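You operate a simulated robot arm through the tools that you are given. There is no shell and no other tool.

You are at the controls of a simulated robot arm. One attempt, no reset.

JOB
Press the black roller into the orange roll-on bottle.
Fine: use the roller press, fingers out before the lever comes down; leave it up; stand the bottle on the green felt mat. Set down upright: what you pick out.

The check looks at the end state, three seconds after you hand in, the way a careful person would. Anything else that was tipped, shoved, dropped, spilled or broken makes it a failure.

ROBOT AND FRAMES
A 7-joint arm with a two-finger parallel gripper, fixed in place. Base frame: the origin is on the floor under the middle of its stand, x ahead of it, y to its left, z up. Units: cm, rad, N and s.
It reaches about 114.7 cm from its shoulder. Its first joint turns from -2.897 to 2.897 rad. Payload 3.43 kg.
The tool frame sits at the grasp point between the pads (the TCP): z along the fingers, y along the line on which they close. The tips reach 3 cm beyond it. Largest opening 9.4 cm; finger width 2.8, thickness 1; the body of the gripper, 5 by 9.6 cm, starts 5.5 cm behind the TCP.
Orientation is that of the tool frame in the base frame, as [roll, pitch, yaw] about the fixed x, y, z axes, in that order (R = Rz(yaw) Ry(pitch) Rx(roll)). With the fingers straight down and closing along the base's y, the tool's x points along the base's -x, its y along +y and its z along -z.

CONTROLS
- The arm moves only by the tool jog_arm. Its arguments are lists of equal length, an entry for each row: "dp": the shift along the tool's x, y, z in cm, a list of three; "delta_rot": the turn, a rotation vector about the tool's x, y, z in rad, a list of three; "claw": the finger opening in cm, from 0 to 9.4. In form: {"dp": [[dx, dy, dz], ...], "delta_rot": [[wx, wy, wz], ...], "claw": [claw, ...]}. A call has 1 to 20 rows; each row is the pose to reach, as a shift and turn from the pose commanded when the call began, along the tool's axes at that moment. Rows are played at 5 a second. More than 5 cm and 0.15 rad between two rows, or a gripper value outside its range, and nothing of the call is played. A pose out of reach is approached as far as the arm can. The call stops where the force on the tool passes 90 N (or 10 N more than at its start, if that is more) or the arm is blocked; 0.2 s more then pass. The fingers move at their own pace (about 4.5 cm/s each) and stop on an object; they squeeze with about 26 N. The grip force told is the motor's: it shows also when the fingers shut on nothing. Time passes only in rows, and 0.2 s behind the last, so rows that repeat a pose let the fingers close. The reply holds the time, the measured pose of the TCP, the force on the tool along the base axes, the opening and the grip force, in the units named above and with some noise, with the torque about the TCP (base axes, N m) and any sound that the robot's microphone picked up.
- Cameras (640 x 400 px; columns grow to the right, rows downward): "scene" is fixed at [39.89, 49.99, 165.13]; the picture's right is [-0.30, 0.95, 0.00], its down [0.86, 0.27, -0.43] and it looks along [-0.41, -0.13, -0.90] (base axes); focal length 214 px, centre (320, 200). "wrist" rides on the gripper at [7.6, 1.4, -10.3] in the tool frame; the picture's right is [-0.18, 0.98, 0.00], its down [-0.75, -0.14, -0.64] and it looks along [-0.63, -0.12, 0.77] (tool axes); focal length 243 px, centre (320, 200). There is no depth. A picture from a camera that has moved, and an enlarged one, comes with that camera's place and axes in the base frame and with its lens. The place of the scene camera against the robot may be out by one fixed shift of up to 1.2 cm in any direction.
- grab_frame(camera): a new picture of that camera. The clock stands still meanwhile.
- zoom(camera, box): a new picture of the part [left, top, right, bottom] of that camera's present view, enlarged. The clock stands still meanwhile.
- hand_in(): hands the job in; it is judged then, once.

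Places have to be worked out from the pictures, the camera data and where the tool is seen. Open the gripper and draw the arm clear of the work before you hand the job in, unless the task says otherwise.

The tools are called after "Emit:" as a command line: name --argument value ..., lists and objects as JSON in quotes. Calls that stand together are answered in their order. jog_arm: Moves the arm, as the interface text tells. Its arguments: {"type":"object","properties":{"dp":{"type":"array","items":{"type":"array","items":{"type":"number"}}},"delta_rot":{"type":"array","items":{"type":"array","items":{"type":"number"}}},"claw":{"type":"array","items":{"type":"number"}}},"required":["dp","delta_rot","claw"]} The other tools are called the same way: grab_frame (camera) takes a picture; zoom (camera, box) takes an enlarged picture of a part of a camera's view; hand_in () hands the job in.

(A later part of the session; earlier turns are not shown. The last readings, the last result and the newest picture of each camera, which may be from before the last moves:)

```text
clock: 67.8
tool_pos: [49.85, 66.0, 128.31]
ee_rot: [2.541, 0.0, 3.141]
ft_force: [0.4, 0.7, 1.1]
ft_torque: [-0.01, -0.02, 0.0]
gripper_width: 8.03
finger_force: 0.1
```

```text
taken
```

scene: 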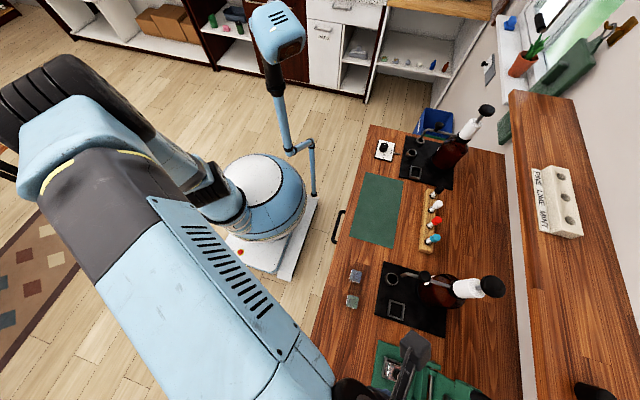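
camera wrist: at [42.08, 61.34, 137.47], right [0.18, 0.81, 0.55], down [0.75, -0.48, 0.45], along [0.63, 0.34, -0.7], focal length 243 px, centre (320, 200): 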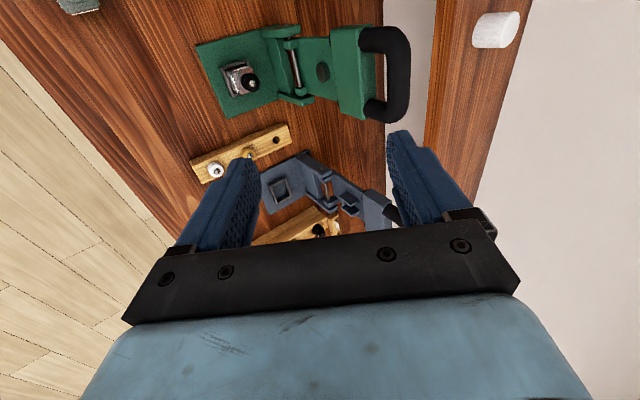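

Emit:
zoom --camera "wrist" --box '[290, 10, 430, 130]'

```text
3.33 times, centred on (360, 70) of wrist
camera zoom: at [42.08, 61.34, 137.47], right [0.18, 0.81, 0.55], down [0.75, -0.48, 0.45], along [0.63, 0.34, -0.7], focal length 809 px, centre (187, 633)
```

zoom: 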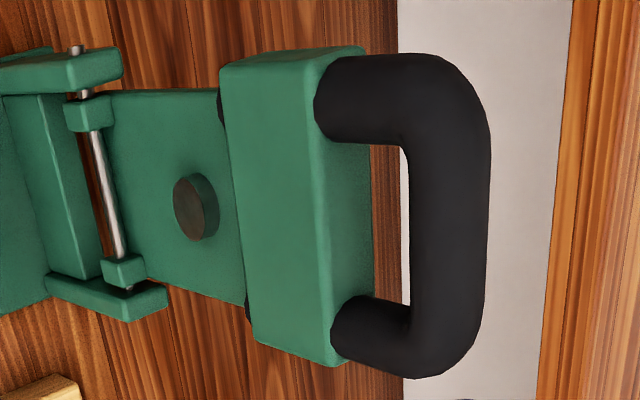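

Excellent view: the lever is squarely between the finger directions and the bar is near (49.6, 82.6, 118.4). I'll advance along the tilted axis to a pre-hook position, with the upper finger passing over the bar.

Emit:
jog_arm --dp '[[0.05, 1.5, 2.5], [0.1, 3, 5], [0.15, 4.6, 7.5], [0.15, 6.1, 10]]' --delta_rot '[[0, 0, 0], [0, 0, 0], [0, 0, 0], [0, 0, 0]]' --claw '[8, 8, 8, 8]'

Emit:
grab_frame --camera "wrist"

Emit:
zoom --camera "wrist" --box '[220, 40, 430, 220]'

```text
clock: 68.8
tool_pos: [49.39, 76.79, 123.49]
ee_rot: [2.542, -0.001, -3.14]
ft_force: [0.3, 0.1, 1.8]
ft_torque: [0.0, 0.02, -0.02]
gripper_width: 7.99
finger_force: 0.1
```

```text
taken
camera wrist: at [41.8, 72.01, 132.71], right [0.18, 0.81, 0.55], down [0.75, -0.48, 0.45], along [0.63, 0.34, -0.7], focal length 243 px, centre (320, 200)
```

wrist: 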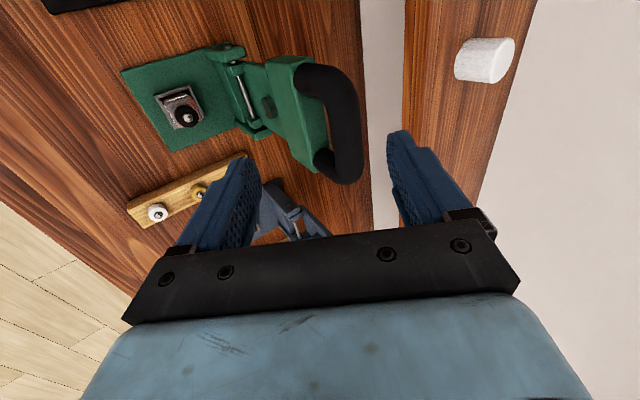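

```text
2.22 times, centred on (325, 130) of wrist
camera zoom: at [41.8, 72.01, 132.71], right [0.18, 0.81, 0.55], down [0.75, -0.48, 0.45], along [0.63, 0.34, -0.7], focal length 539 px, centre (309, 356)
```

zoom: 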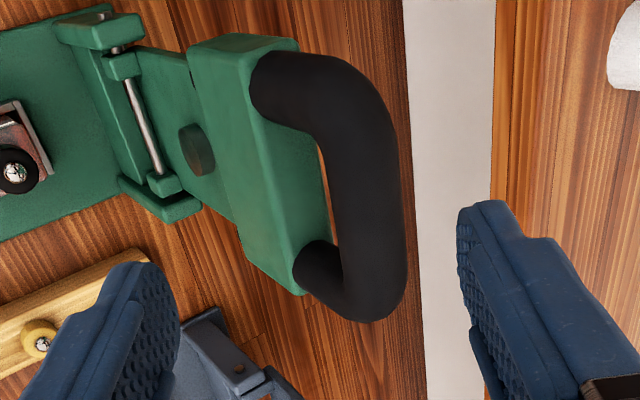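

The bar appears right where predicted, between the fingers. I'll advance the remaining 6 cm along the finger direction in two stages.

Emit:
jog_arm --dp '[[0, 0, 1.5], [0, 0, 3]]' --delta_rot '[[0, 0, 0], [0, 0, 0]]' --claw '[8, 8]'

Emit:
grab_frame --camera "wrist"

```text
clock: 69.4
tool_pos: [49.45, 78.24, 120.97]
ee_rot: [2.543, 0.0, -3.141]
ft_force: [-0.5, -0.9, 0.7]
ft_torque: [0.0, 0.01, 0.0]
gripper_width: 8.02
finger_force: 0.0
```

```text
taken
camera wrist: at [41.9, 73.59, 130.13], right [0.18, 0.81, 0.55], down [0.75, -0.48, 0.45], along [0.63, 0.33, -0.7], focal length 243 px, centre (320, 200)
```

wrist: 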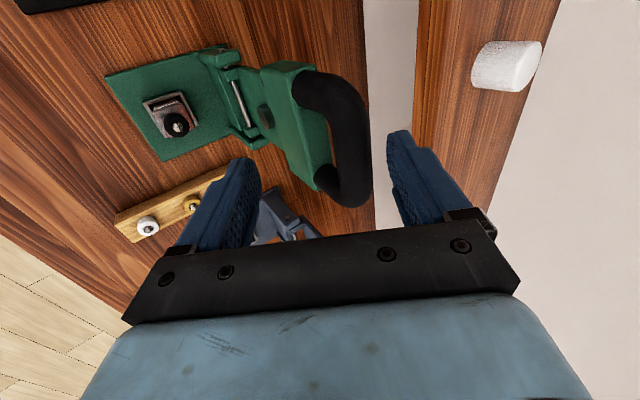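

Emit:
jog_arm --dp '[[0, 0, 1.2], [0, 0, 2.4]]' --delta_rot '[[0, 0, 0], [0, 0, 0]]' --claw '[8, 8]'

Emit:
grab_frame --camera "wrist"

Emit:
zoom --camera "wrist" --box '[200, 60, 440, 240]'

```text
clock: 70.0
tool_pos: [49.76, 79.54, 118.91]
ee_rot: [2.543, 0.0, 3.14]
ft_force: [-0.5, 0.1, 0.6]
ft_torque: [-0.04, -0.01, -0.01]
gripper_width: 7.99
finger_force: 0.0
```

```text
taken
camera wrist: at [42.05, 74.9, 128.17], right [0.18, 0.81, 0.55], down [0.75, -0.48, 0.45], along [0.63, 0.33, -0.7], focal length 243 px, centre (320, 200)
```

wrist: 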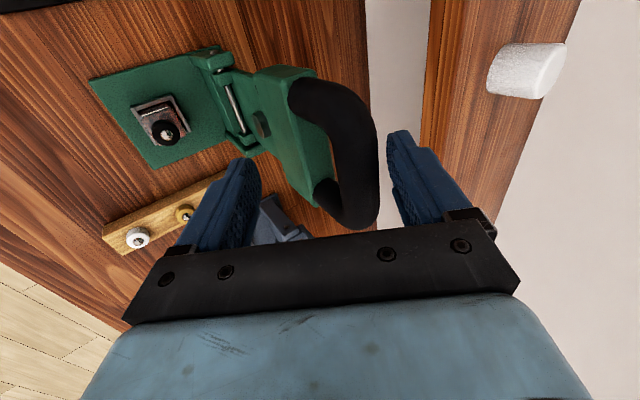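

```text
2.22 times, centred on (320, 150) of wrist
camera zoom: at [42.05, 74.9, 128.17], right [0.18, 0.81, 0.55], down [0.75, -0.48, 0.45], along [0.63, 0.33, -0.7], focal length 539 px, centre (320, 311)
```

zoom: 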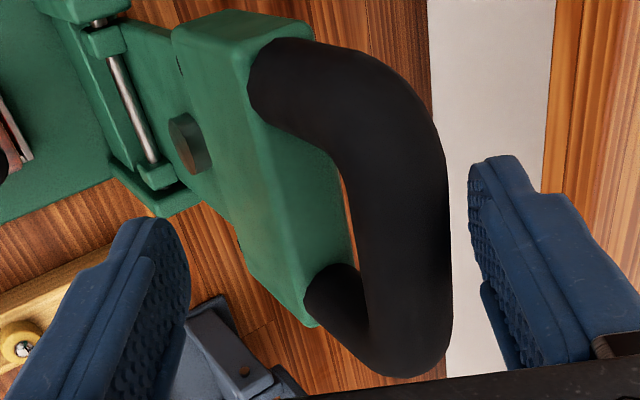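

The bar is caged between the fingers. I'll advance 0.6 cm more, narrow the cage, and make a first small pull (about 7°) to see how the lever responds.

Emit:
jog_arm --dp '[[0, 0.4, 0.6], [0, 0.73, 0.6], [0, 0.73, 0.6], [0, 0.05, 0.17], [0, -0.65, -0.27], [0, -1.32, -0.71]]' --delta_rot '[[0, 0, 0], [0, 0, 0], [0, 0, 0], [0, 0, 0], [0, 0, 0], [0, 0, 0]]' --claw '[7.4, 6.6, 6.2, 6.2, 6.2, 6.2]'

Emit:
grab_frame --camera "wrist"

Emit:
zoom --camera "wrist" --box '[200, 60, 440, 240]'

```text
clock: 71.4
tool_pos: [49.65, 78.12, 118.91]
ee_rot: [2.544, 0.0, 3.142]
ft_force: [-0.3, 0.3, 2.8]
ft_torque: [0.04, -0.05, -0.02]
gripper_width: 6.32
finger_force: 1.3
```

```text
taken
camera wrist: at [41.99, 73.43, 128.08], right [0.18, 0.81, 0.55], down [0.75, -0.48, 0.45], along [0.63, 0.33, -0.7], focal length 243 px, centre (320, 200)
```

wrist: 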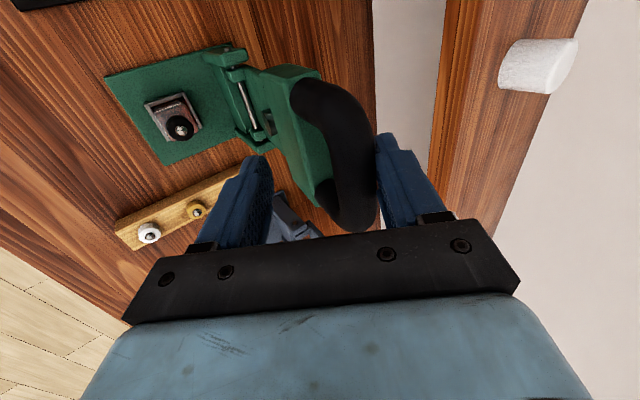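

```text
2.22 times, centred on (320, 150) of wrist
camera zoom: at [41.99, 73.43, 128.08], right [0.18, 0.81, 0.55], down [0.75, -0.48, 0.45], along [0.63, 0.33, -0.7], focal length 539 px, centre (320, 311)
```

zoom: 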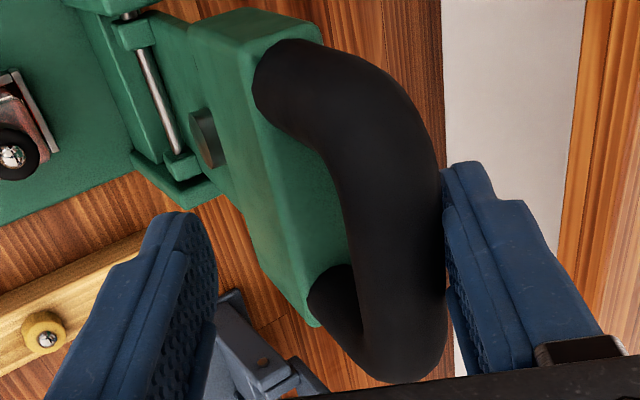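

The rear finger is pushing the bar lightly and the lever is starting to move. I'll continue the arc slowly to about 70°.

Emit:
jog_arm --dp '[[0, -0.7, -0.36], [0, -1.4, -0.7], [0, -2.21, -1.08], [0, -3.0, -1.38], [0, -3.9, -1.68], [0, -4.86, -1.96], [0, -4.86, -1.96]]' --delta_rot '[[0, 0, 0], [0, 0, 0], [0, 0, 0], [0, 0, 0], [0, 0, 0], [0, 0, 0], [0, 0, 0]]' --claw '[6, 6, 6, 6, 6, 6, 6]'

Emit:
grab_frame --camera "wrist"

Emit:
zoom --camera "wrist" --box '[180, 40, 440, 240]'

```text
clock: 73.0
tool_pos: [49.53, 73.12, 117.5]
ee_rot: [2.542, -0.001, 3.141]
ft_force: [-0.9, 0.2, -0.6]
ft_torque: [0.0, 0.01, 0.01]
gripper_width: 6.03
finger_force: 0.2
```

```text
taken
camera wrist: at [41.92, 68.42, 126.85], right [0.18, 0.81, 0.55], down [0.75, -0.48, 0.45], along [0.63, 0.33, -0.7], focal length 243 px, centre (320, 200)
```

wrist: 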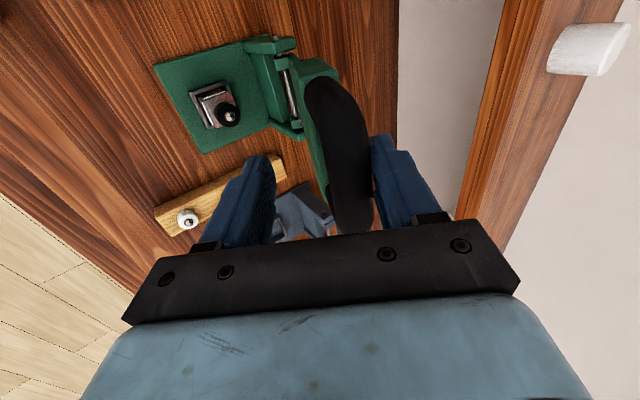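

```text
2.00 times, centred on (310, 140) of wrist
camera zoom: at [41.92, 68.42, 126.85], right [0.18, 0.81, 0.55], down [0.75, -0.48, 0.45], along [0.63, 0.33, -0.7], focal length 485 px, centre (340, 320)
```

zoom: 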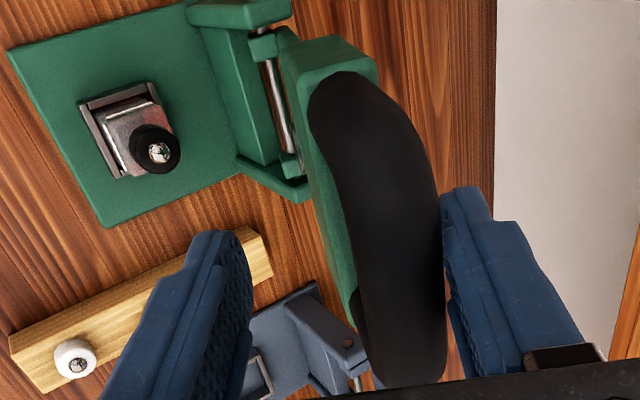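

The lever follows and holds its position (no falling, ~0 N), so the hinge has friction. I'll continue the arc slowly down to about 40°.

Emit:
jog_arm --dp '[[0, -0.7, -0.16], [0, -1.36, -0.3], [0, -2.05, -0.4], [0, -2.75, -0.5], [0, -3.45, -0.56], [0, -4.14, -0.6], [0, -4.85, -0.62], [0, -5.54, -0.62], [0, -6.25, -0.58], [0, -6.96, -0.54], [0, -7.65, -0.45], [0, -8.33, -0.34], [0, -9.0, -0.2], [0, -9.7, -0.06], [0, -10.38, 0.12]]' --delta_rot '[[0, 0, 0], [0, 0, 0], [0, 0, 0], [0, 0, 0], [0, 0, 0], [0, 0, 0], [0, 0, 0], [0, 0, 0], [0, 0, 0], [0, 0, 0], [0, 0, 0], [0, 0, 0], [0, 0, 0], [0, 0, 0], [0, 0, 0]]' --claw '[6, 6, 6, 6, 6, 6, 6, 6, 6, 6, 6, 6, 6, 6, 6]'

Emit:
grab_frame --camera "wrist"

Emit:
zoom --camera "wrist" --box '[180, 20, 440, 240]'

Emit:
grab_frame --camera "scene"

```text
clock: 76.2
tool_pos: [49.6, 64.52, 111.69]
ee_rot: [2.544, -0.002, 3.14]
ft_force: [-0.3, -0.6, -0.3]
ft_torque: [-0.01, 0.01, 0.03]
gripper_width: 5.99
finger_force: 0.0
```

```text
taken
camera wrist: at [41.91, 59.83, 120.94], right [0.18, 0.81, 0.55], down [0.75, -0.48, 0.45], along [0.63, 0.33, -0.7], focal length 243 px, centre (320, 200)
```

wrist: 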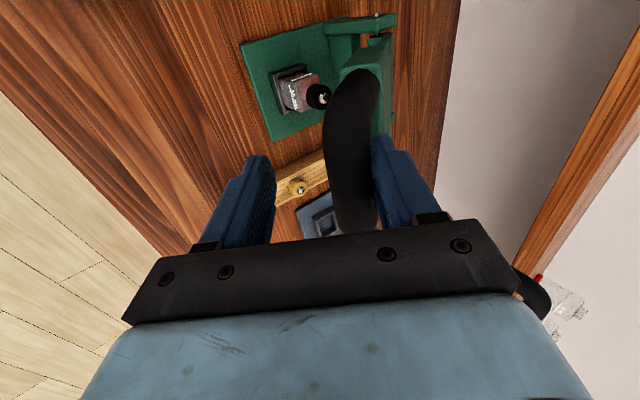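

```text
1.82 times, centred on (310, 130) of wrist
camera zoom: at [41.91, 59.83, 120.94], right [0.18, 0.81, 0.55], down [0.75, -0.48, 0.45], along [0.63, 0.33, -0.7], focal length 441 px, centre (338, 327)
```

zoom: 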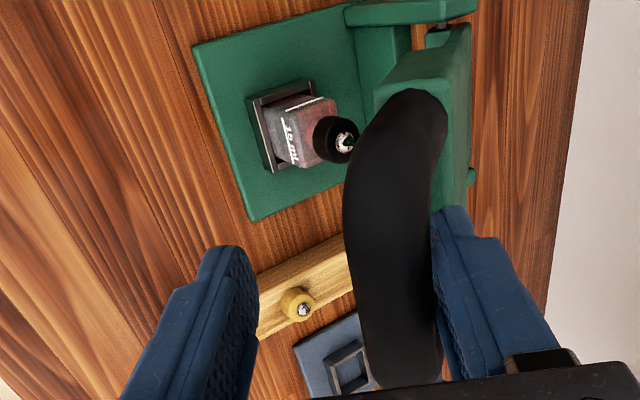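

```text
taken
```

scene: 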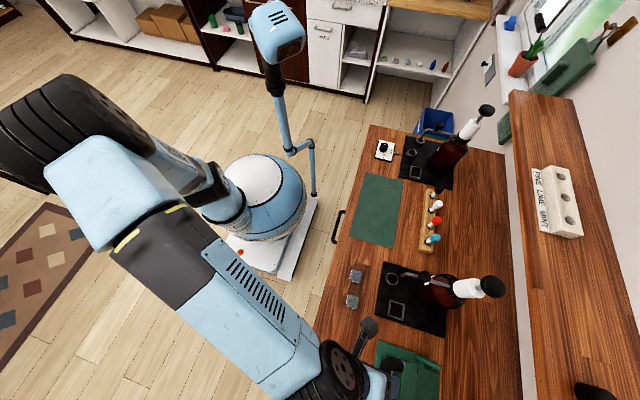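

The lever rests at about 40° by friction. I'll withdraw the fingers along their axis, close them, and straighten the gripper above the bar to push it down from the top (fingers clear of the press).

Emit:
jog_arm --dp '[[0, 0.3, 0], [0, 0.3, -2], [0, 0.3, -4.2], [0, 0.3, -6.5], [0, 1.3, -6.5], [0, 2.3, -6.2], [0, 3.3, -5.5], [0, 4.3, -4.8], [0, 5.3, -4.12]]' --delta_rot '[[0, 0, 0], [0, 0, 0], [0, 0, 0], [0, 0, 0], [0.12, 0, 0], [0.24, 0, 0], [0.36, 0, 0], [0.48, 0, 0], [0.6, 0, 0]]' --claw '[6, 6, 6, 5, 2, 0, 0, 0, 0]'

Emit:
grab_frame --camera "wrist"

Emit:
grab_frame --camera "scene"

```text
clock: 78.2
tool_pos: [49.62, 66.56, 118.12]
ee_rot: [-3.138, 0.0, 3.14]
ft_force: [0.4, -1.4, 1.1]
ft_torque: [0.04, 0.04, 0.01]
gripper_width: 0.0
finger_force: 26.0
```

```text
taken
camera wrist: at [41.97, 67.88, 128.39], right [0.18, 0.98, 0.0], down [0.75, -0.14, 0.64], along [0.63, -0.12, -0.77], focal length 243 px, centre (320, 200)
```

wrist: 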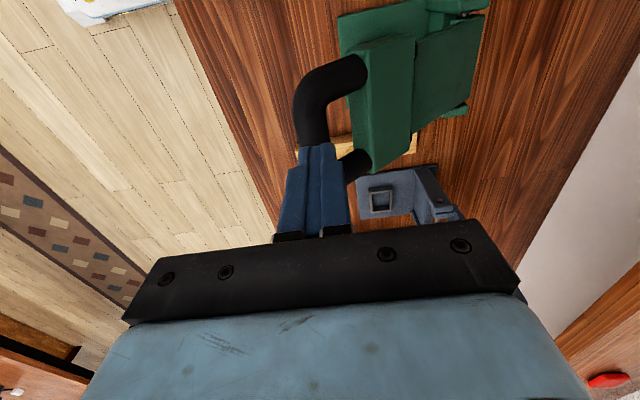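

```text
taken
```

scene: 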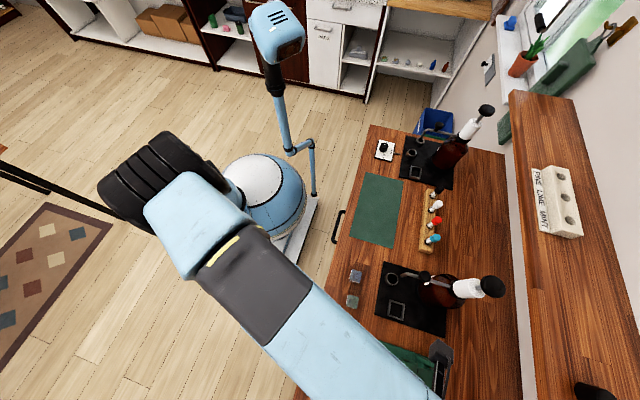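

Emit:
zoom --camera "wrist" --box '[260, 0, 500, 200]'

Emit:
zoom --camera "scene" --box '[370, 310, 510, 400]'

```text
2.00 times, centred on (380, 100) of wrist
camera zoom: at [41.97, 67.88, 128.39], right [0.18, 0.98, 0.0], down [0.75, -0.14, 0.64], along [0.63, -0.12, -0.77], focal length 485 px, centre (200, 400)
```

zoom: 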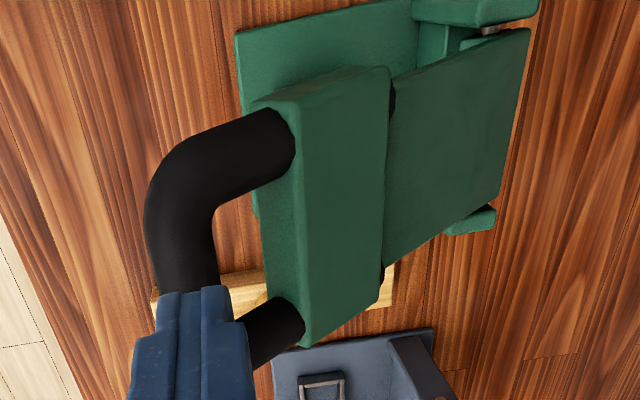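

```text
4.44 times, centred on (440, 355) of scene
camera zoom: at [39.89, 49.99, 165.13], right [-0.3, 0.95, 0.0], down [0.86, 0.27, -0.43], along [-0.41, -0.13, -0.9], focal length 953 px, centre (-213, -489)
```

zoom: 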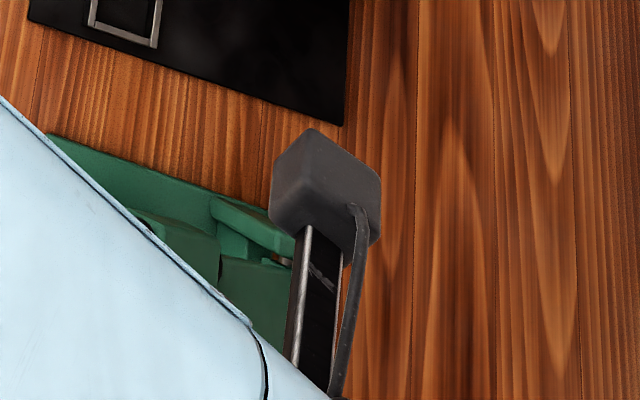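

The lever is at ~40° with the bar right below the closed fingertips. I'll push it down along its arc to about 12°, following the bar.

Emit:
jog_arm --dp '[[0, 0.1, 1.3], [0, 0.2, 2.6], [0, -0.2, 3.1], [0, -0.63, 3.66], [0, -1.02, 4.24], [0, -1.41, 4.82], [0, -1.76, 5.42], [0, -2.11, 6.03], [0, -2.42, 6.66], [0, -2.73, 7.29], [0, -3.0, 7.94], [0, -3.25, 8.59], [0, -3.47, 9.25], [0, -3.68, 9.92], [0, -3.86, 10.6], [0, -4.02, 11.28]]' --delta_rot '[[0, 0, 0], [0, 0, 0], [0, 0, 0], [0, 0, 0], [0, 0, 0], [0, 0, 0], [0, 0, 0], [0, 0, 0], [0, 0, 0], [0, 0, 0], [0, 0, 0], [0, 0, 0], [0, 0, 0], [0, 0, 0], [0, 0, 0], [0, 0, 0]]' --claw '[0, 0, 0, 0, 0, 0, 0, 0, 0, 0, 0, 0, 0, 0, 0, 0]'

Emit:
grab_frame --camera "wrist"

Emit:
zoom --camera "wrist" --box '[240, 20, 480, 220]'

```text
clock: 81.6
tool_pos: [49.52, 62.61, 106.96]
ee_rot: [-3.14, 0.001, 3.142]
ft_force: [-0.2, -0.6, -1.0]
ft_torque: [0.0, 0.0, 0.01]
gripper_width: 0.03
finger_force: 26.0
```

```text
taken
camera wrist: at [41.94, 63.89, 117.06], right [0.18, 0.98, 0.0], down [0.75, -0.14, 0.64], along [0.63, -0.12, -0.77], focal length 243 px, centre (320, 200)
```

wrist: 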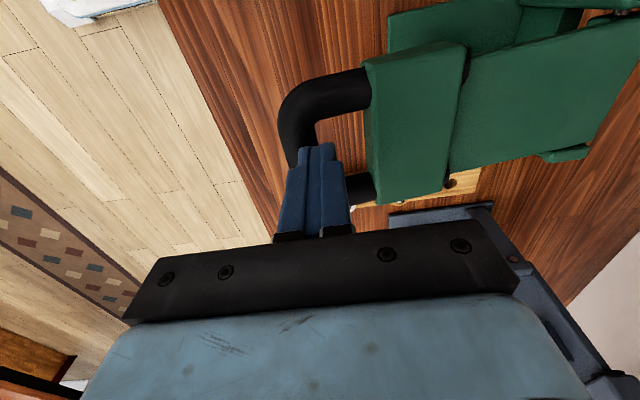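

```text
2.00 times, centred on (360, 120) of wrist
camera zoom: at [41.94, 63.89, 117.06], right [0.18, 0.98, 0.0], down [0.75, -0.14, 0.64], along [0.63, -0.12, -0.77], focal length 485 px, centre (240, 360)
```

zoom: 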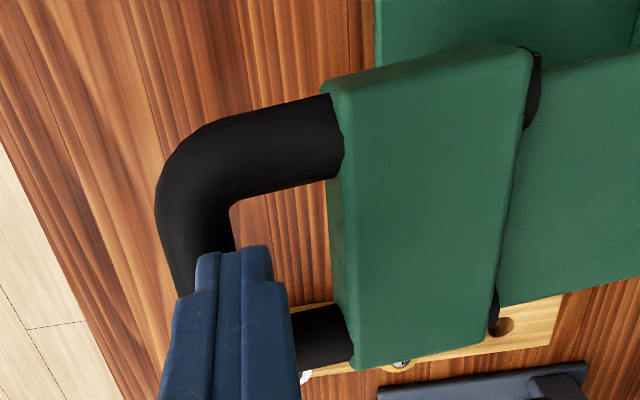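

Very little force so far; the lever is moving freely. The bar centre looks ~0.9 cm to −y of my fingertip, so I'll re-centre and push down further in small steps until resistance builds.

Emit:
jog_arm --dp '[[0, 0, -0.6], [0, -0.8, -0.6], [0, -0.8, 0], [0, -0.85, 0.5], [0, -0.9, 1.0], [0, -0.9, 1.5]]' --delta_rot '[[0, 0, 0], [0, 0, 0], [0, 0, 0], [0, 0, 0], [0, 0, 0], [0, 0, 0]]' --claw '[0, 0, 0, 0, 0, 0]'

Emit:
zoom --camera "wrist" --box '[240, 20, 480, 220]'

```text
clock: 83.0
tool_pos: [49.63, 61.59, 105.35]
ee_rot: [-3.141, 0.001, -3.141]
ft_force: [0.3, -0.1, -0.1]
ft_torque: [0.0, 0.01, -0.04]
gripper_width: 0.0
finger_force: 26.3
```

```text
2.00 times, centred on (360, 120) of wrist
camera zoom: at [41.96, 62.99, 115.56], right [0.18, 0.98, 0.0], down [0.75, -0.14, 0.64], along [0.63, -0.12, -0.77], focal length 485 px, centre (240, 360)
```

zoom: 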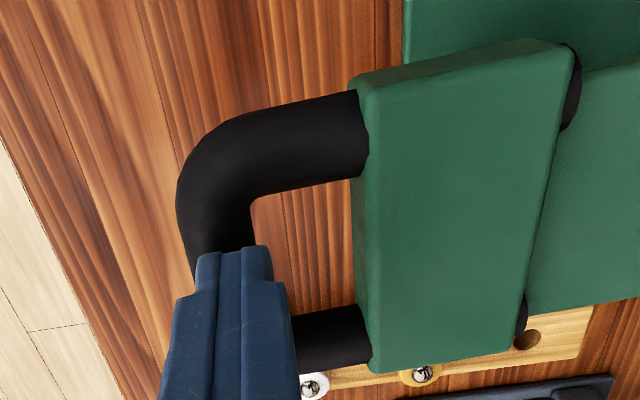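

Emit:
jog_arm --dp '[[0, 0, 0.4], [0, 0, 0.8], [0, 0, 1.2], [0, 0, 1.6]]' --delta_rot '[[0, 0, 0], [0, 0, 0], [0, 0, 0], [0, 0, 0]]' --claw '[0, 0, 0, 0]'

Emit:
zoom --camera "wrist" --box '[240, 20, 480, 220]'

```text
clock: 84.0
tool_pos: [49.6, 61.51, 104.14]
ee_rot: [3.138, 0.002, 3.141]
ft_force: [0.0, -1.3, 35.5]
ft_torque: [-0.32, 0.12, 0.02]
gripper_width: 0.0
finger_force: 26.1
```

```text
2.00 times, centred on (360, 120) of wrist
camera zoom: at [41.93, 62.87, 114.34], right [0.18, 0.98, 0.0], down [0.75, -0.14, 0.64], along [0.63, -0.12, -0.77], focal length 485 px, centre (240, 360)
```

zoom: 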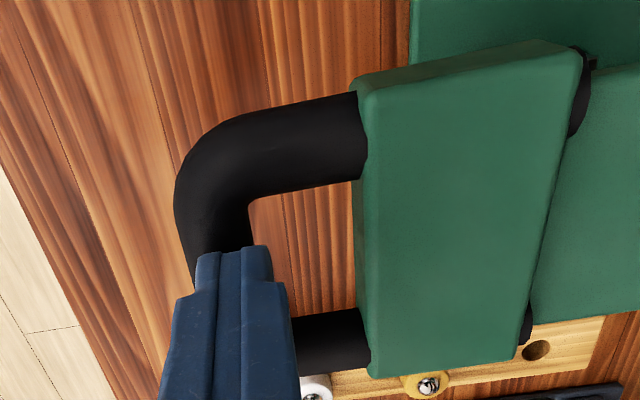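

Resistance at last: 35 N with the bar about 4–5° above horizontal, so the plunger is on the roller. I'll press further in small steps, watching force and listening for a click.

Emit:
jog_arm --dp '[[0, 0, 0.2], [0, 0, 0.4], [0, 0, 0.6], [0, 0, 0.6]]' --delta_rot '[[0, 0, 0], [0, 0, 0], [0, 0, 0], [0, 0, 0]]' --claw '[0, 0, 0, 0]'

Emit:
zoom --camera "wrist" --box '[240, 20, 480, 220]'

```text
clock: 85.0
tool_pos: [49.51, 61.57, 103.97]
ee_rot: [3.133, 0.007, 3.14]
ft_force: [6.9, -1.3, 85.4]
ft_torque: [-0.49, 0.21, 0.04]
gripper_width: 0.0
finger_force: 26.2
```

```text
2.00 times, centred on (360, 120) of wrist
camera zoom: at [41.88, 62.79, 114.16], right [0.18, 0.98, 0.01], down [0.75, -0.15, 0.65], along [0.64, -0.11, -0.76], focal length 485 px, centre (240, 360)
```

zoom: 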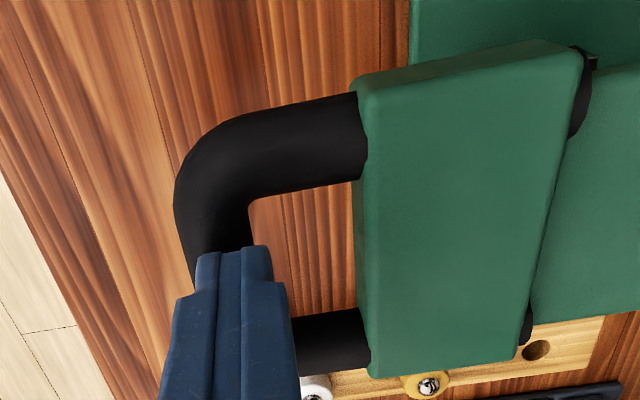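

Force reached 85 N with hardly any further travel, so the lever is at its end or the roller is bottomed. I'll relieve the force, then back off and inspect from the side.

Emit:
jog_arm --dp '[[0, 0, -0.4], [0, 0, -0.8], [0, 0, -2], [0, 0, -4], [0, -1, -6]]' --delta_rot '[[0, 0, 0], [0, 0, 0], [0, 0, 0], [0, 0, 0], [0, 0, 0]]' --claw '[0, 0, 0, 0, 0]'

Emit:
grab_frame --camera "wrist"

Emit:
grab_frame --camera "scene"

```text
clock: 86.2
tool_pos: [49.53, 60.6, 109.12]
ee_rot: [-3.137, -0.002, -3.14]
ft_force: [0.2, 0.9, 0.6]
ft_torque: [-0.01, 0.05, -0.02]
gripper_width: 0.0
finger_force: 26.0
```

```text
taken
camera wrist: at [41.92, 61.99, 119.33], right [0.18, 0.98, 0.0], down [0.76, -0.14, 0.64], along [0.63, -0.12, -0.77], focal length 243 px, centre (320, 200)
```

wrist: 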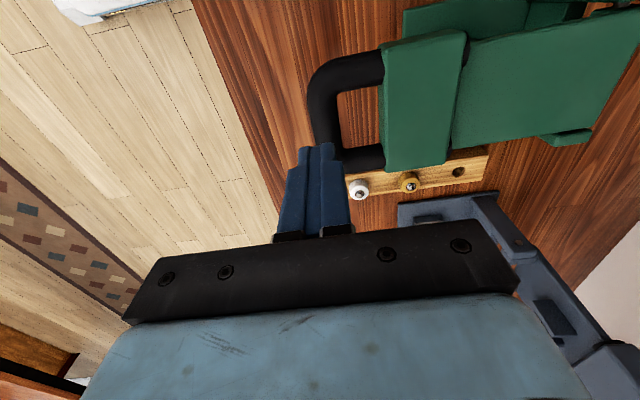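

```text
taken
```

scene: 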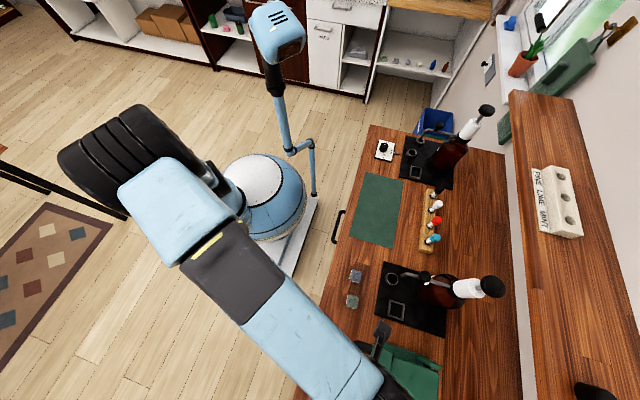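

I'll zoom to measure the lowered bar's position before hooking under it to lift.

Emit:
zoom --camera "wrist" --box '[270, 20, 430, 180]'

```text
2.50 times, centred on (350, 100) of wrist
camera zoom: at [41.92, 61.99, 119.33], right [0.18, 0.98, 0.0], down [0.76, -0.14, 0.64], along [0.63, -0.12, -0.77], focal length 606 px, centre (245, 450)
```

zoom: 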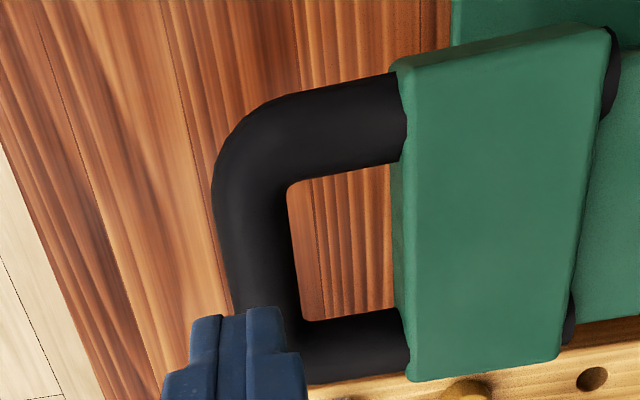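

The bar is now at about (61.1, 99.75): exactly 90° from its raised position, so the lever reached its down stop. Now I'll tilt and open the fingers in front of the bar to lift it back up.

Emit:
jog_arm --dp '[[0, -1.5, -0.5], [0, -2.5, 0], [0, -3, 1], [0, -3.3, 2], [0, -3.5, 2.8], [0, -3.5, 3.3]]' --delta_rot '[[-0.12, 0, 0], [-0.25, 0, 0], [-0.38, 0, 0], [-0.5, 0, 0], [-0.63, 0, 0], [-0.75, 0, 0]]' --claw '[1, 2, 4, 6, 6, 6]'

Emit:
grab_frame --camera "wrist"

Emit:
zoom --camera "wrist" --box '[220, 20, 460, 220]'

```text
clock: 87.6
tool_pos: [49.58, 57.18, 105.91]
ee_rot: [2.393, -0.001, 3.14]
ft_force: [-1.3, -0.4, -0.5]
ft_torque: [0.02, -0.04, 0.01]
gripper_width: 5.99
finger_force: 0.1
```

```text
taken
camera wrist: at [41.95, 51.09, 114.33], right [0.19, 0.72, 0.67], down [0.75, -0.54, 0.37], along [0.63, 0.44, -0.64], focal length 243 px, centre (320, 200)
```

wrist: 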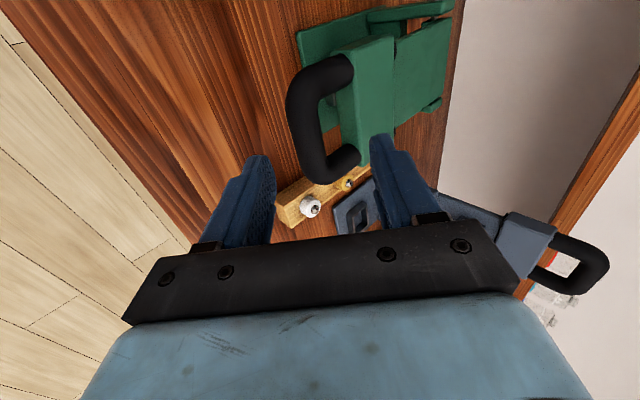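

```text
2.00 times, centred on (340, 120) of wrist
camera zoom: at [41.95, 51.09, 114.33], right [0.19, 0.72, 0.67], down [0.75, -0.54, 0.37], along [0.63, 0.44, -0.64], focal length 485 px, centre (280, 360)
```

zoom: 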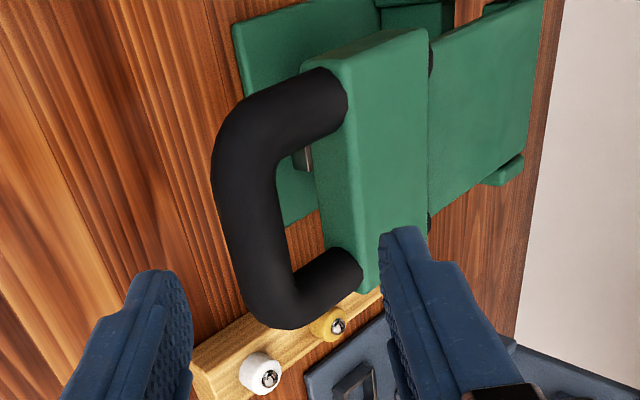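

The bar lies between the finger planes with margin. I'll advance 5 cm so the lower finger passes under the bar.

Emit:
jog_arm --dp '[[0, 0, 1.7], [0, 0, 3.4], [0, 0, 5]]' --delta_rot '[[0, 0, 0], [0, 0, 0], [0, 0, 0]]' --claw '[6, 6, 6]'

Emit:
grab_frame --camera "wrist"

Emit:
zoom --camera "wrist" --box '[200, 40, 440, 240]'

```text
clock: 88.4
tool_pos: [49.56, 60.62, 102.36]
ee_rot: [2.393, 0.001, 3.142]
ft_force: [-0.6, -0.6, 1.0]
ft_torque: [-0.03, 0.03, -0.02]
gripper_width: 6.02
finger_force: 0.0
```

```text
taken
camera wrist: at [41.9, 54.54, 110.77], right [0.18, 0.72, 0.67], down [0.75, -0.54, 0.37], along [0.63, 0.44, -0.64], focal length 243 px, centre (320, 200)
```

wrist: 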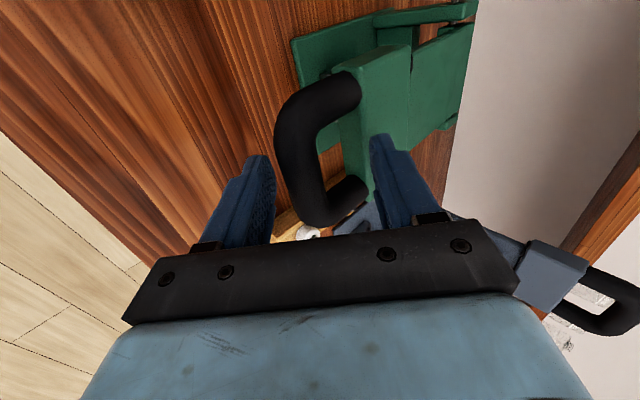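

```text
2.00 times, centred on (320, 140) of wrist
camera zoom: at [41.9, 54.54, 110.77], right [0.18, 0.72, 0.67], down [0.75, -0.54, 0.37], along [0.63, 0.44, -0.64], focal length 485 px, centre (320, 320)
```

zoom: 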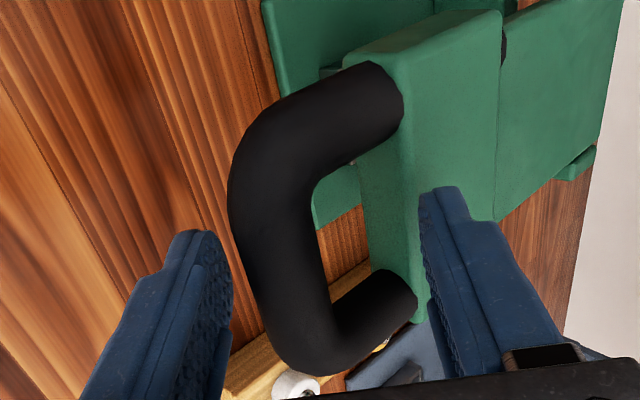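

The lower finger is under the bar. I'll lift along the arc to about 30° and check.

Emit:
jog_arm --dp '[[0, 0.3, 0.03], [0, 0.61, 0.06], [0, 1.4, -0.6], [0, 2.23, -1.3], [0, 2.95, -1.8], [0, 3.68, -2.3], [0, 4.44, -2.75], [0, 5.21, -3.17], [0, 6.0, -3.55], [0, 6.82, -3.9], [0, 7.65, -4.2], [0, 8.48, -4.48]]' --delta_rot '[[0, 0, 0], [0, 0, 0], [0, 0, 0], [0, 0, 0], [0, 0, 0], [0, 0, 0], [0, 0, 0], [0, 0, 0], [0, 0, 0], [0, 0, 0], [0, 0, 0], [0, 0, 0]]' --claw '[6, 6, 6, 6, 6, 6, 6, 6, 6, 6, 6, 6]'

Emit:
grab_frame --camera "wrist"

Emit:
zoom --camera "wrist" --box '[200, 20, 440, 220]'

```text
clock: 91.0
tool_pos: [49.67, 63.81, 111.24]
ee_rot: [2.392, -0.001, 3.141]
ft_force: [-0.3, -0.8, -1.3]
ft_torque: [-0.01, 0.01, -0.05]
gripper_width: 6.05
finger_force: 0.7
```

```text
taken
camera wrist: at [41.98, 57.78, 119.68], right [0.18, 0.72, 0.67], down [0.75, -0.54, 0.37], along [0.63, 0.44, -0.64], focal length 243 px, centre (320, 200)
```

wrist: 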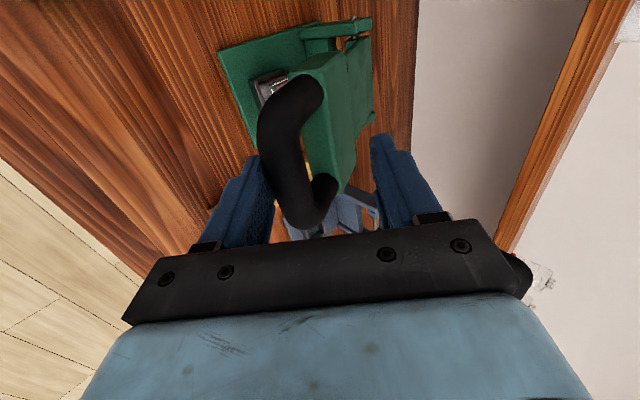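

```text
2.00 times, centred on (320, 120) of wrist
camera zoom: at [41.98, 57.78, 119.68], right [0.18, 0.72, 0.67], down [0.75, -0.54, 0.37], along [0.63, 0.44, -0.64], focal length 485 px, centre (320, 360)
```

zoom: 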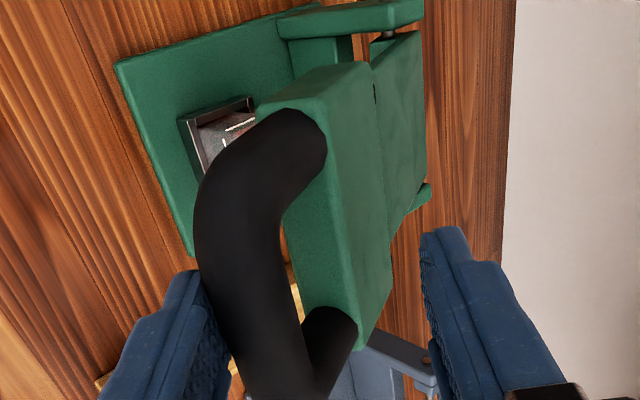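

The lever rises with the lower finger and the bottle stays in the nest. I'll continue the arc up to about 75°.

Emit:
jog_arm --dp '[[0, 0.85, -0.25], [0, 1.7, -0.45], [0, 2.55, -0.6], [0, 3.43, -0.74], [0, 4.3, -0.82], [0, 5.2, -0.88], [0, 6.07, -0.88], [0, 6.95, -0.86], [0, 7.83, -0.79], [0, 8.71, -0.7], [0, 9.58, -0.54], [0, 10.45, -0.36], [0, 11.3, -0.14], [0, 12.14, 0.09], [0, 12.97, 0.4], [0, 13.79, 0.71], [0, 14.6, 1.09], [0, 15.38, 1.47]]' --delta_rot '[[0, 0, 0], [0, 0, 0], [0, 0, 0], [0, 0, 0], [0, 0, 0], [0, 0, 0], [0, 0, 0], [0, 0, 0], [0, 0, 0], [0, 0, 0], [0, 0, 0], [0, 0, 0], [0, 0, 0], [0, 0, 0], [0, 0, 0], [0, 0, 0], [0, 0, 0], [0, 0, 0]]' --claw '[6, 6, 6, 6, 6, 6, 6, 6, 6, 6, 6, 6, 6, 6, 6, 6, 6, 6]'

Emit:
grab_frame --camera "wrist"

Emit:
zoom --camera "wrist" --box '[140, 0, 440, 240]'

```text
clock: 94.8
tool_pos: [49.51, 75.89, 120.62]
ee_rot: [2.394, -0.001, -3.14]
ft_force: [0.8, -0.9, -0.6]
ft_torque: [-0.03, 0.03, 0.0]
gripper_width: 6.1
finger_force: 0.2
```

```text
taken
camera wrist: at [41.92, 69.92, 129.09], right [0.18, 0.72, 0.67], down [0.75, -0.54, 0.37], along [0.63, 0.44, -0.64], focal length 243 px, centre (320, 200)
```

wrist: 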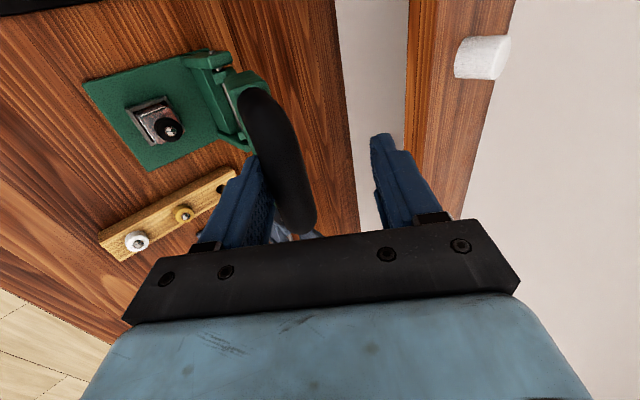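

```text
1.67 times, centred on (290, 120) of wrist
camera zoom: at [41.92, 69.92, 129.09], right [0.18, 0.72, 0.67], down [0.75, -0.54, 0.37], along [0.63, 0.44, -0.64], focal length 404 px, centre (370, 333)
```

zoom: 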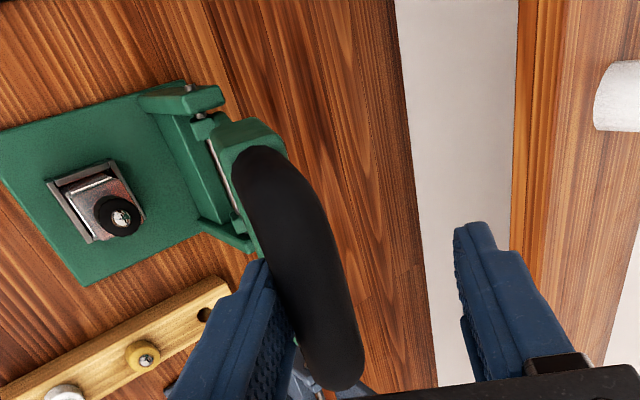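

Lever at ~75° and the bottle with roller stands undisturbed. I'll finish raising it to its original upright rest (~94°).

Emit:
jog_arm --dp '[[0, 0.76, 0.45], [0, 1.52, 0.89], [0, 2.24, 1.4], [0, 2.96, 1.91], [0, 3.63, 2.48], [0, 4.3, 3.06], [0, 4.8, 3.55], [0, 5.29, 4.06], [0, 5.45, 4.2]]' --delta_rot '[[0, 0, 0], [0, 0, 0], [0, 0, 0], [0, 0, 0], [0, 0, 0], [0, 0, 0], [0, 0, 0], [0, 0, 0], [0, 0, 0]]' --claw '[6, 6, 6, 6, 6, 6, 6, 6, 6]'

Emit:
grab_frame --camera "wrist"

Emit:
zoom --camera "wrist" --box '[140, 0, 440, 240]'

```text
clock: 96.8
tool_pos: [49.61, 82.83, 121.24]
ee_rot: [2.394, -0.001, -3.141]
ft_force: [-0.3, -9.8, 0.1]
ft_torque: [-0.25, 0.09, -0.01]
gripper_width: 6.38
finger_force: 3.2
```

```text
taken
camera wrist: at [41.97, 76.75, 129.71], right [0.18, 0.72, 0.67], down [0.75, -0.54, 0.37], along [0.63, 0.43, -0.64], focal length 243 px, centre (320, 200)
```

wrist: 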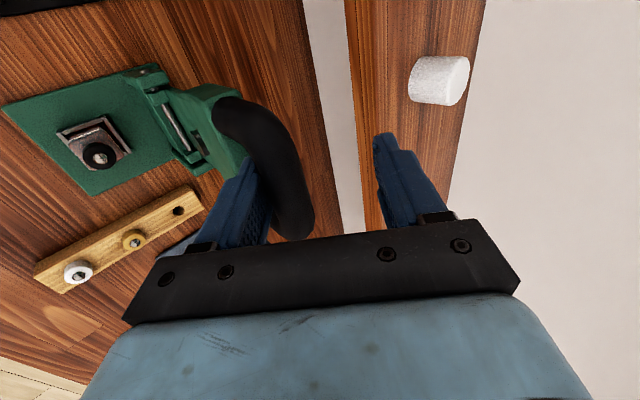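

```text
1.67 times, centred on (290, 120) of wrist
camera zoom: at [41.97, 76.75, 129.71], right [0.18, 0.72, 0.67], down [0.75, -0.54, 0.37], along [0.63, 0.43, -0.64], focal length 404 px, centre (370, 333)
```

zoom: 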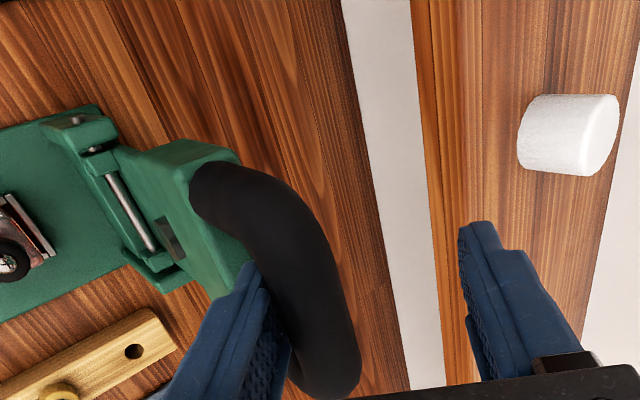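

The lever is at its back stop (10 N resistance). I'll ease off, withdraw the fingers along their axis, and check that the lever stays up.

Emit:
jog_arm --dp '[[0, -0.5, 0], [0, -0.8, -1], [0, -0.8, -3], [0, -0.8, -5], [0, -0.8, -7], [0, -2, -9], [0, -4.5, -11], [0, -7.5, -13]]' --delta_rot '[[0, 0, 0], [0, 0, 0], [0, 0, 0], [0, 0, 0], [0, 0, 0], [0, 0, 0], [0, 0, 0], [0, 0, 0]]' --claw '[6, 6, 6, 6, 6, 6, 6, 6]'

Emit:
grab_frame --camera "wrist"

Emit:
zoom --camera "wrist" --box '[160, 0, 400, 160]'

Emit:
zoom --camera "wrist" --box '[190, 60, 270, 120]'

```text
clock: 98.6
tool_pos: [49.47, 68.32, 125.94]
ee_rot: [2.393, -0.001, -3.141]
ft_force: [-0.6, 0.4, -1.0]
ft_torque: [0.01, -0.02, 0.0]
gripper_width: 5.98
finger_force: 0.1
```

```text
taken
camera wrist: at [41.91, 62.29, 134.32], right [0.18, 0.72, 0.67], down [0.75, -0.54, 0.37], along [0.63, 0.44, -0.64], focal length 243 px, centre (320, 200)
```

wrist: 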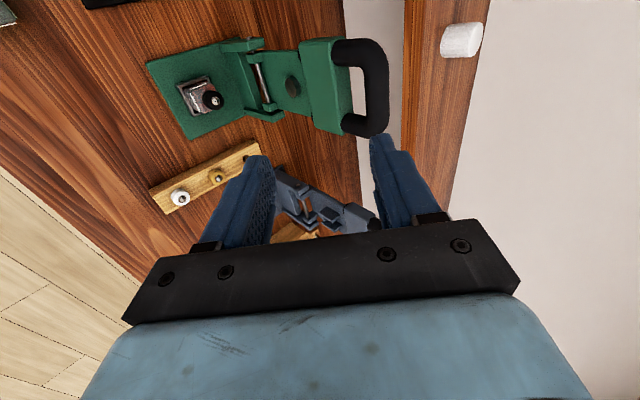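

```text
2.50 times, centred on (280, 80) of wrist
camera zoom: at [41.91, 62.29, 134.32], right [0.18, 0.72, 0.67], down [0.75, -0.54, 0.37], along [0.63, 0.44, -0.64], focal length 606 px, centre (420, 500)
```

zoom: 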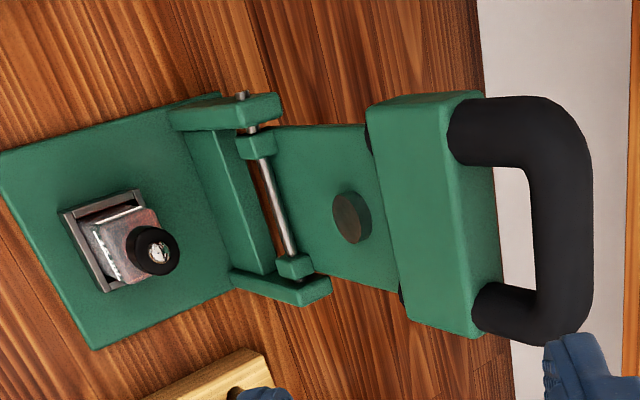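

```text
6.67 times, centred on (230, 90) of wrist
camera zoom: at [41.91, 62.29, 134.32], right [0.18, 0.72, 0.67], down [0.75, -0.54, 0.37], along [0.63, 0.44, -0.64], focal length 1618 px, centre (920, 933)
```

zoom: 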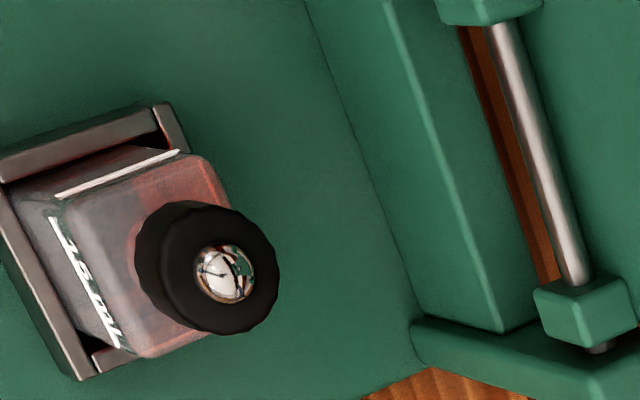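

The lever stays up. To judge how far the roller went in, I'll go back to the same side view as before pressing: straighten, turn to face +y, and tilt.

Emit:
jog_arm --dp '[[0, -0.5, -1.9], [0, -1, -3.8], [0, -1.6, -5.6], [0, -2.1, -7.5], [0, -2.7, -9.4], [0, -3.2, -11.2]]' --delta_rot '[[0.125, 0, 0], [0.25, 0, 0], [0.375, 0, 0], [0.5, 0, 0], [0.625, 0, 0], [0.75, 0, 0]]' --claw '[6, 6, 6, 6, 6, 6]'

Emit:
jog_arm --dp '[[0, -1.5, 0.7], [0, -3, 1.4], [0, -4.5, 2.1], [0, -6, 2.8], [0, -7.5, 3.5], [0, -9, 4.2], [0, -10.5, 4.9], [0, -12, 5.6], [0, -13, 6.3], [0, -13, 7], [0, -13, 7.5]]' --delta_rot '[[0, 0, -0.143], [0, 0, -0.286], [0, 0, -0.429], [0, 0, -0.571], [0, 0, -0.714], [0, 0, -0.857], [0, 0, -1.0], [0, 0, -1.143], [0, 0, -1.286], [0, 0, -1.429], [0, 0, -1.571]]' --claw '[6, 6, 6, 6, 6, 6, 6, 7, 8, 9, 9.4]'

```text
clock: 100.0
tool_pos: [49.46, 58.42, 131.86]
ee_rot: [-3.138, 0.001, 3.14]
ft_force: [0.0, 0.4, 0.6]
ft_torque: [-0.03, 0.02, -0.01]
gripper_width: 6.02
finger_force: 0.0
```

```text
clock: 102.4
tool_pos: [49.64, 45.52, 124.35]
ee_rot: [3.141, -0.002, -1.57]
ft_force: [0.2, -0.3, 0.2]
ft_torque: [0.02, 0.01, 0.0]
gripper_width: 9.38
finger_force: 0.1
```

Now facing +y at (49.6, 45.5, 124.4). I'll lower to z≈112 and tilt 0.6 rad to reproduce the earlier side view.

Emit:
jog_arm --dp '[[0, 0, 2.4], [0, 0, 4.8], [0, 0, 7.2], [0, 0, 9.6], [0.6, 0, 12.2]]' --delta_rot '[[0, -0.12, 0], [0, -0.24, 0], [0, -0.36, 0], [0, -0.48, 0], [0, -0.6, 0]]' --claw '[9.4, 9.4, 9.4, 9.4, 9.4]'

Emit:
zoom --camera "wrist" --box '[260, 60, 420, 180]'

Emit:
zoom --camera "wrist" --box '[305, 105, 365, 180]'

Emit:
zoom --camera "scene" --box '[350, 310, 510, 400]'

```text
clock: 103.6
tool_pos: [49.47, 44.97, 111.93]
ee_rot: [-3.141, 0.6, -1.572]
ft_force: [-0.1, 0.4, 0.4]
ft_torque: [-0.01, -0.01, 0.0]
gripper_width: 9.37
finger_force: 0.0
```

```text
3.33 times, centred on (340, 120) of wrist
camera zoom: at [48.02, 32.82, 116.14], right [-0.98, 0.15, 0.1], down [0.14, 0.26, 0.96], along [0.12, 0.95, -0.28], focal length 809 px, centre (253, 467)
```

zoom: 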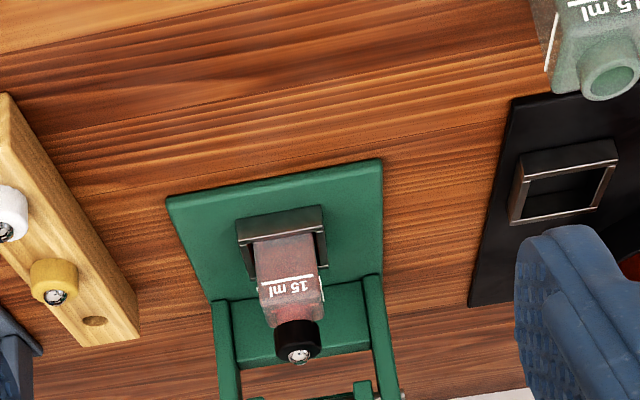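

```text
5.33 times, centred on (335, 142) of wrist
camera zoom: at [48.02, 32.82, 116.14], right [-0.98, 0.15, 0.1], down [0.14, 0.26, 0.96], along [0.12, 0.95, -0.28], focal length 1294 px, centre (240, 507)
```

zoom: 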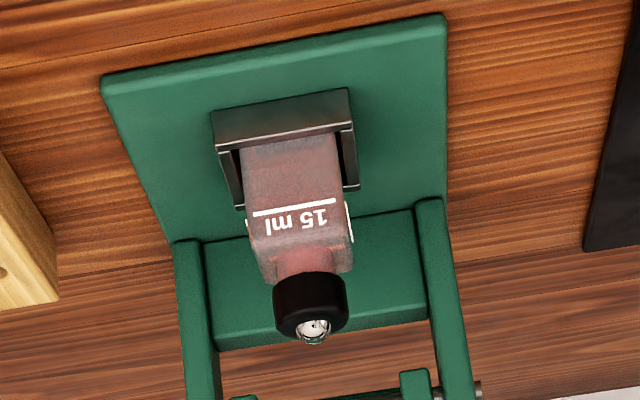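

```text
4.00 times, centred on (430, 355) of scene
camera zoom: at [39.89, 49.99, 165.13], right [-0.3, 0.95, 0.0], down [0.86, 0.27, -0.43], along [-0.41, -0.13, -0.9], focal length 858 px, centre (-120, -420)
```

zoom: 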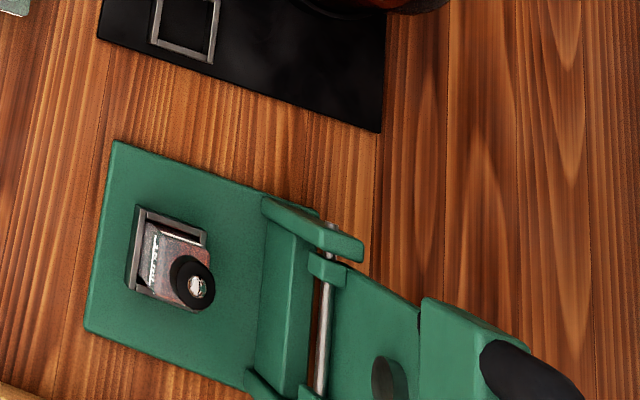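

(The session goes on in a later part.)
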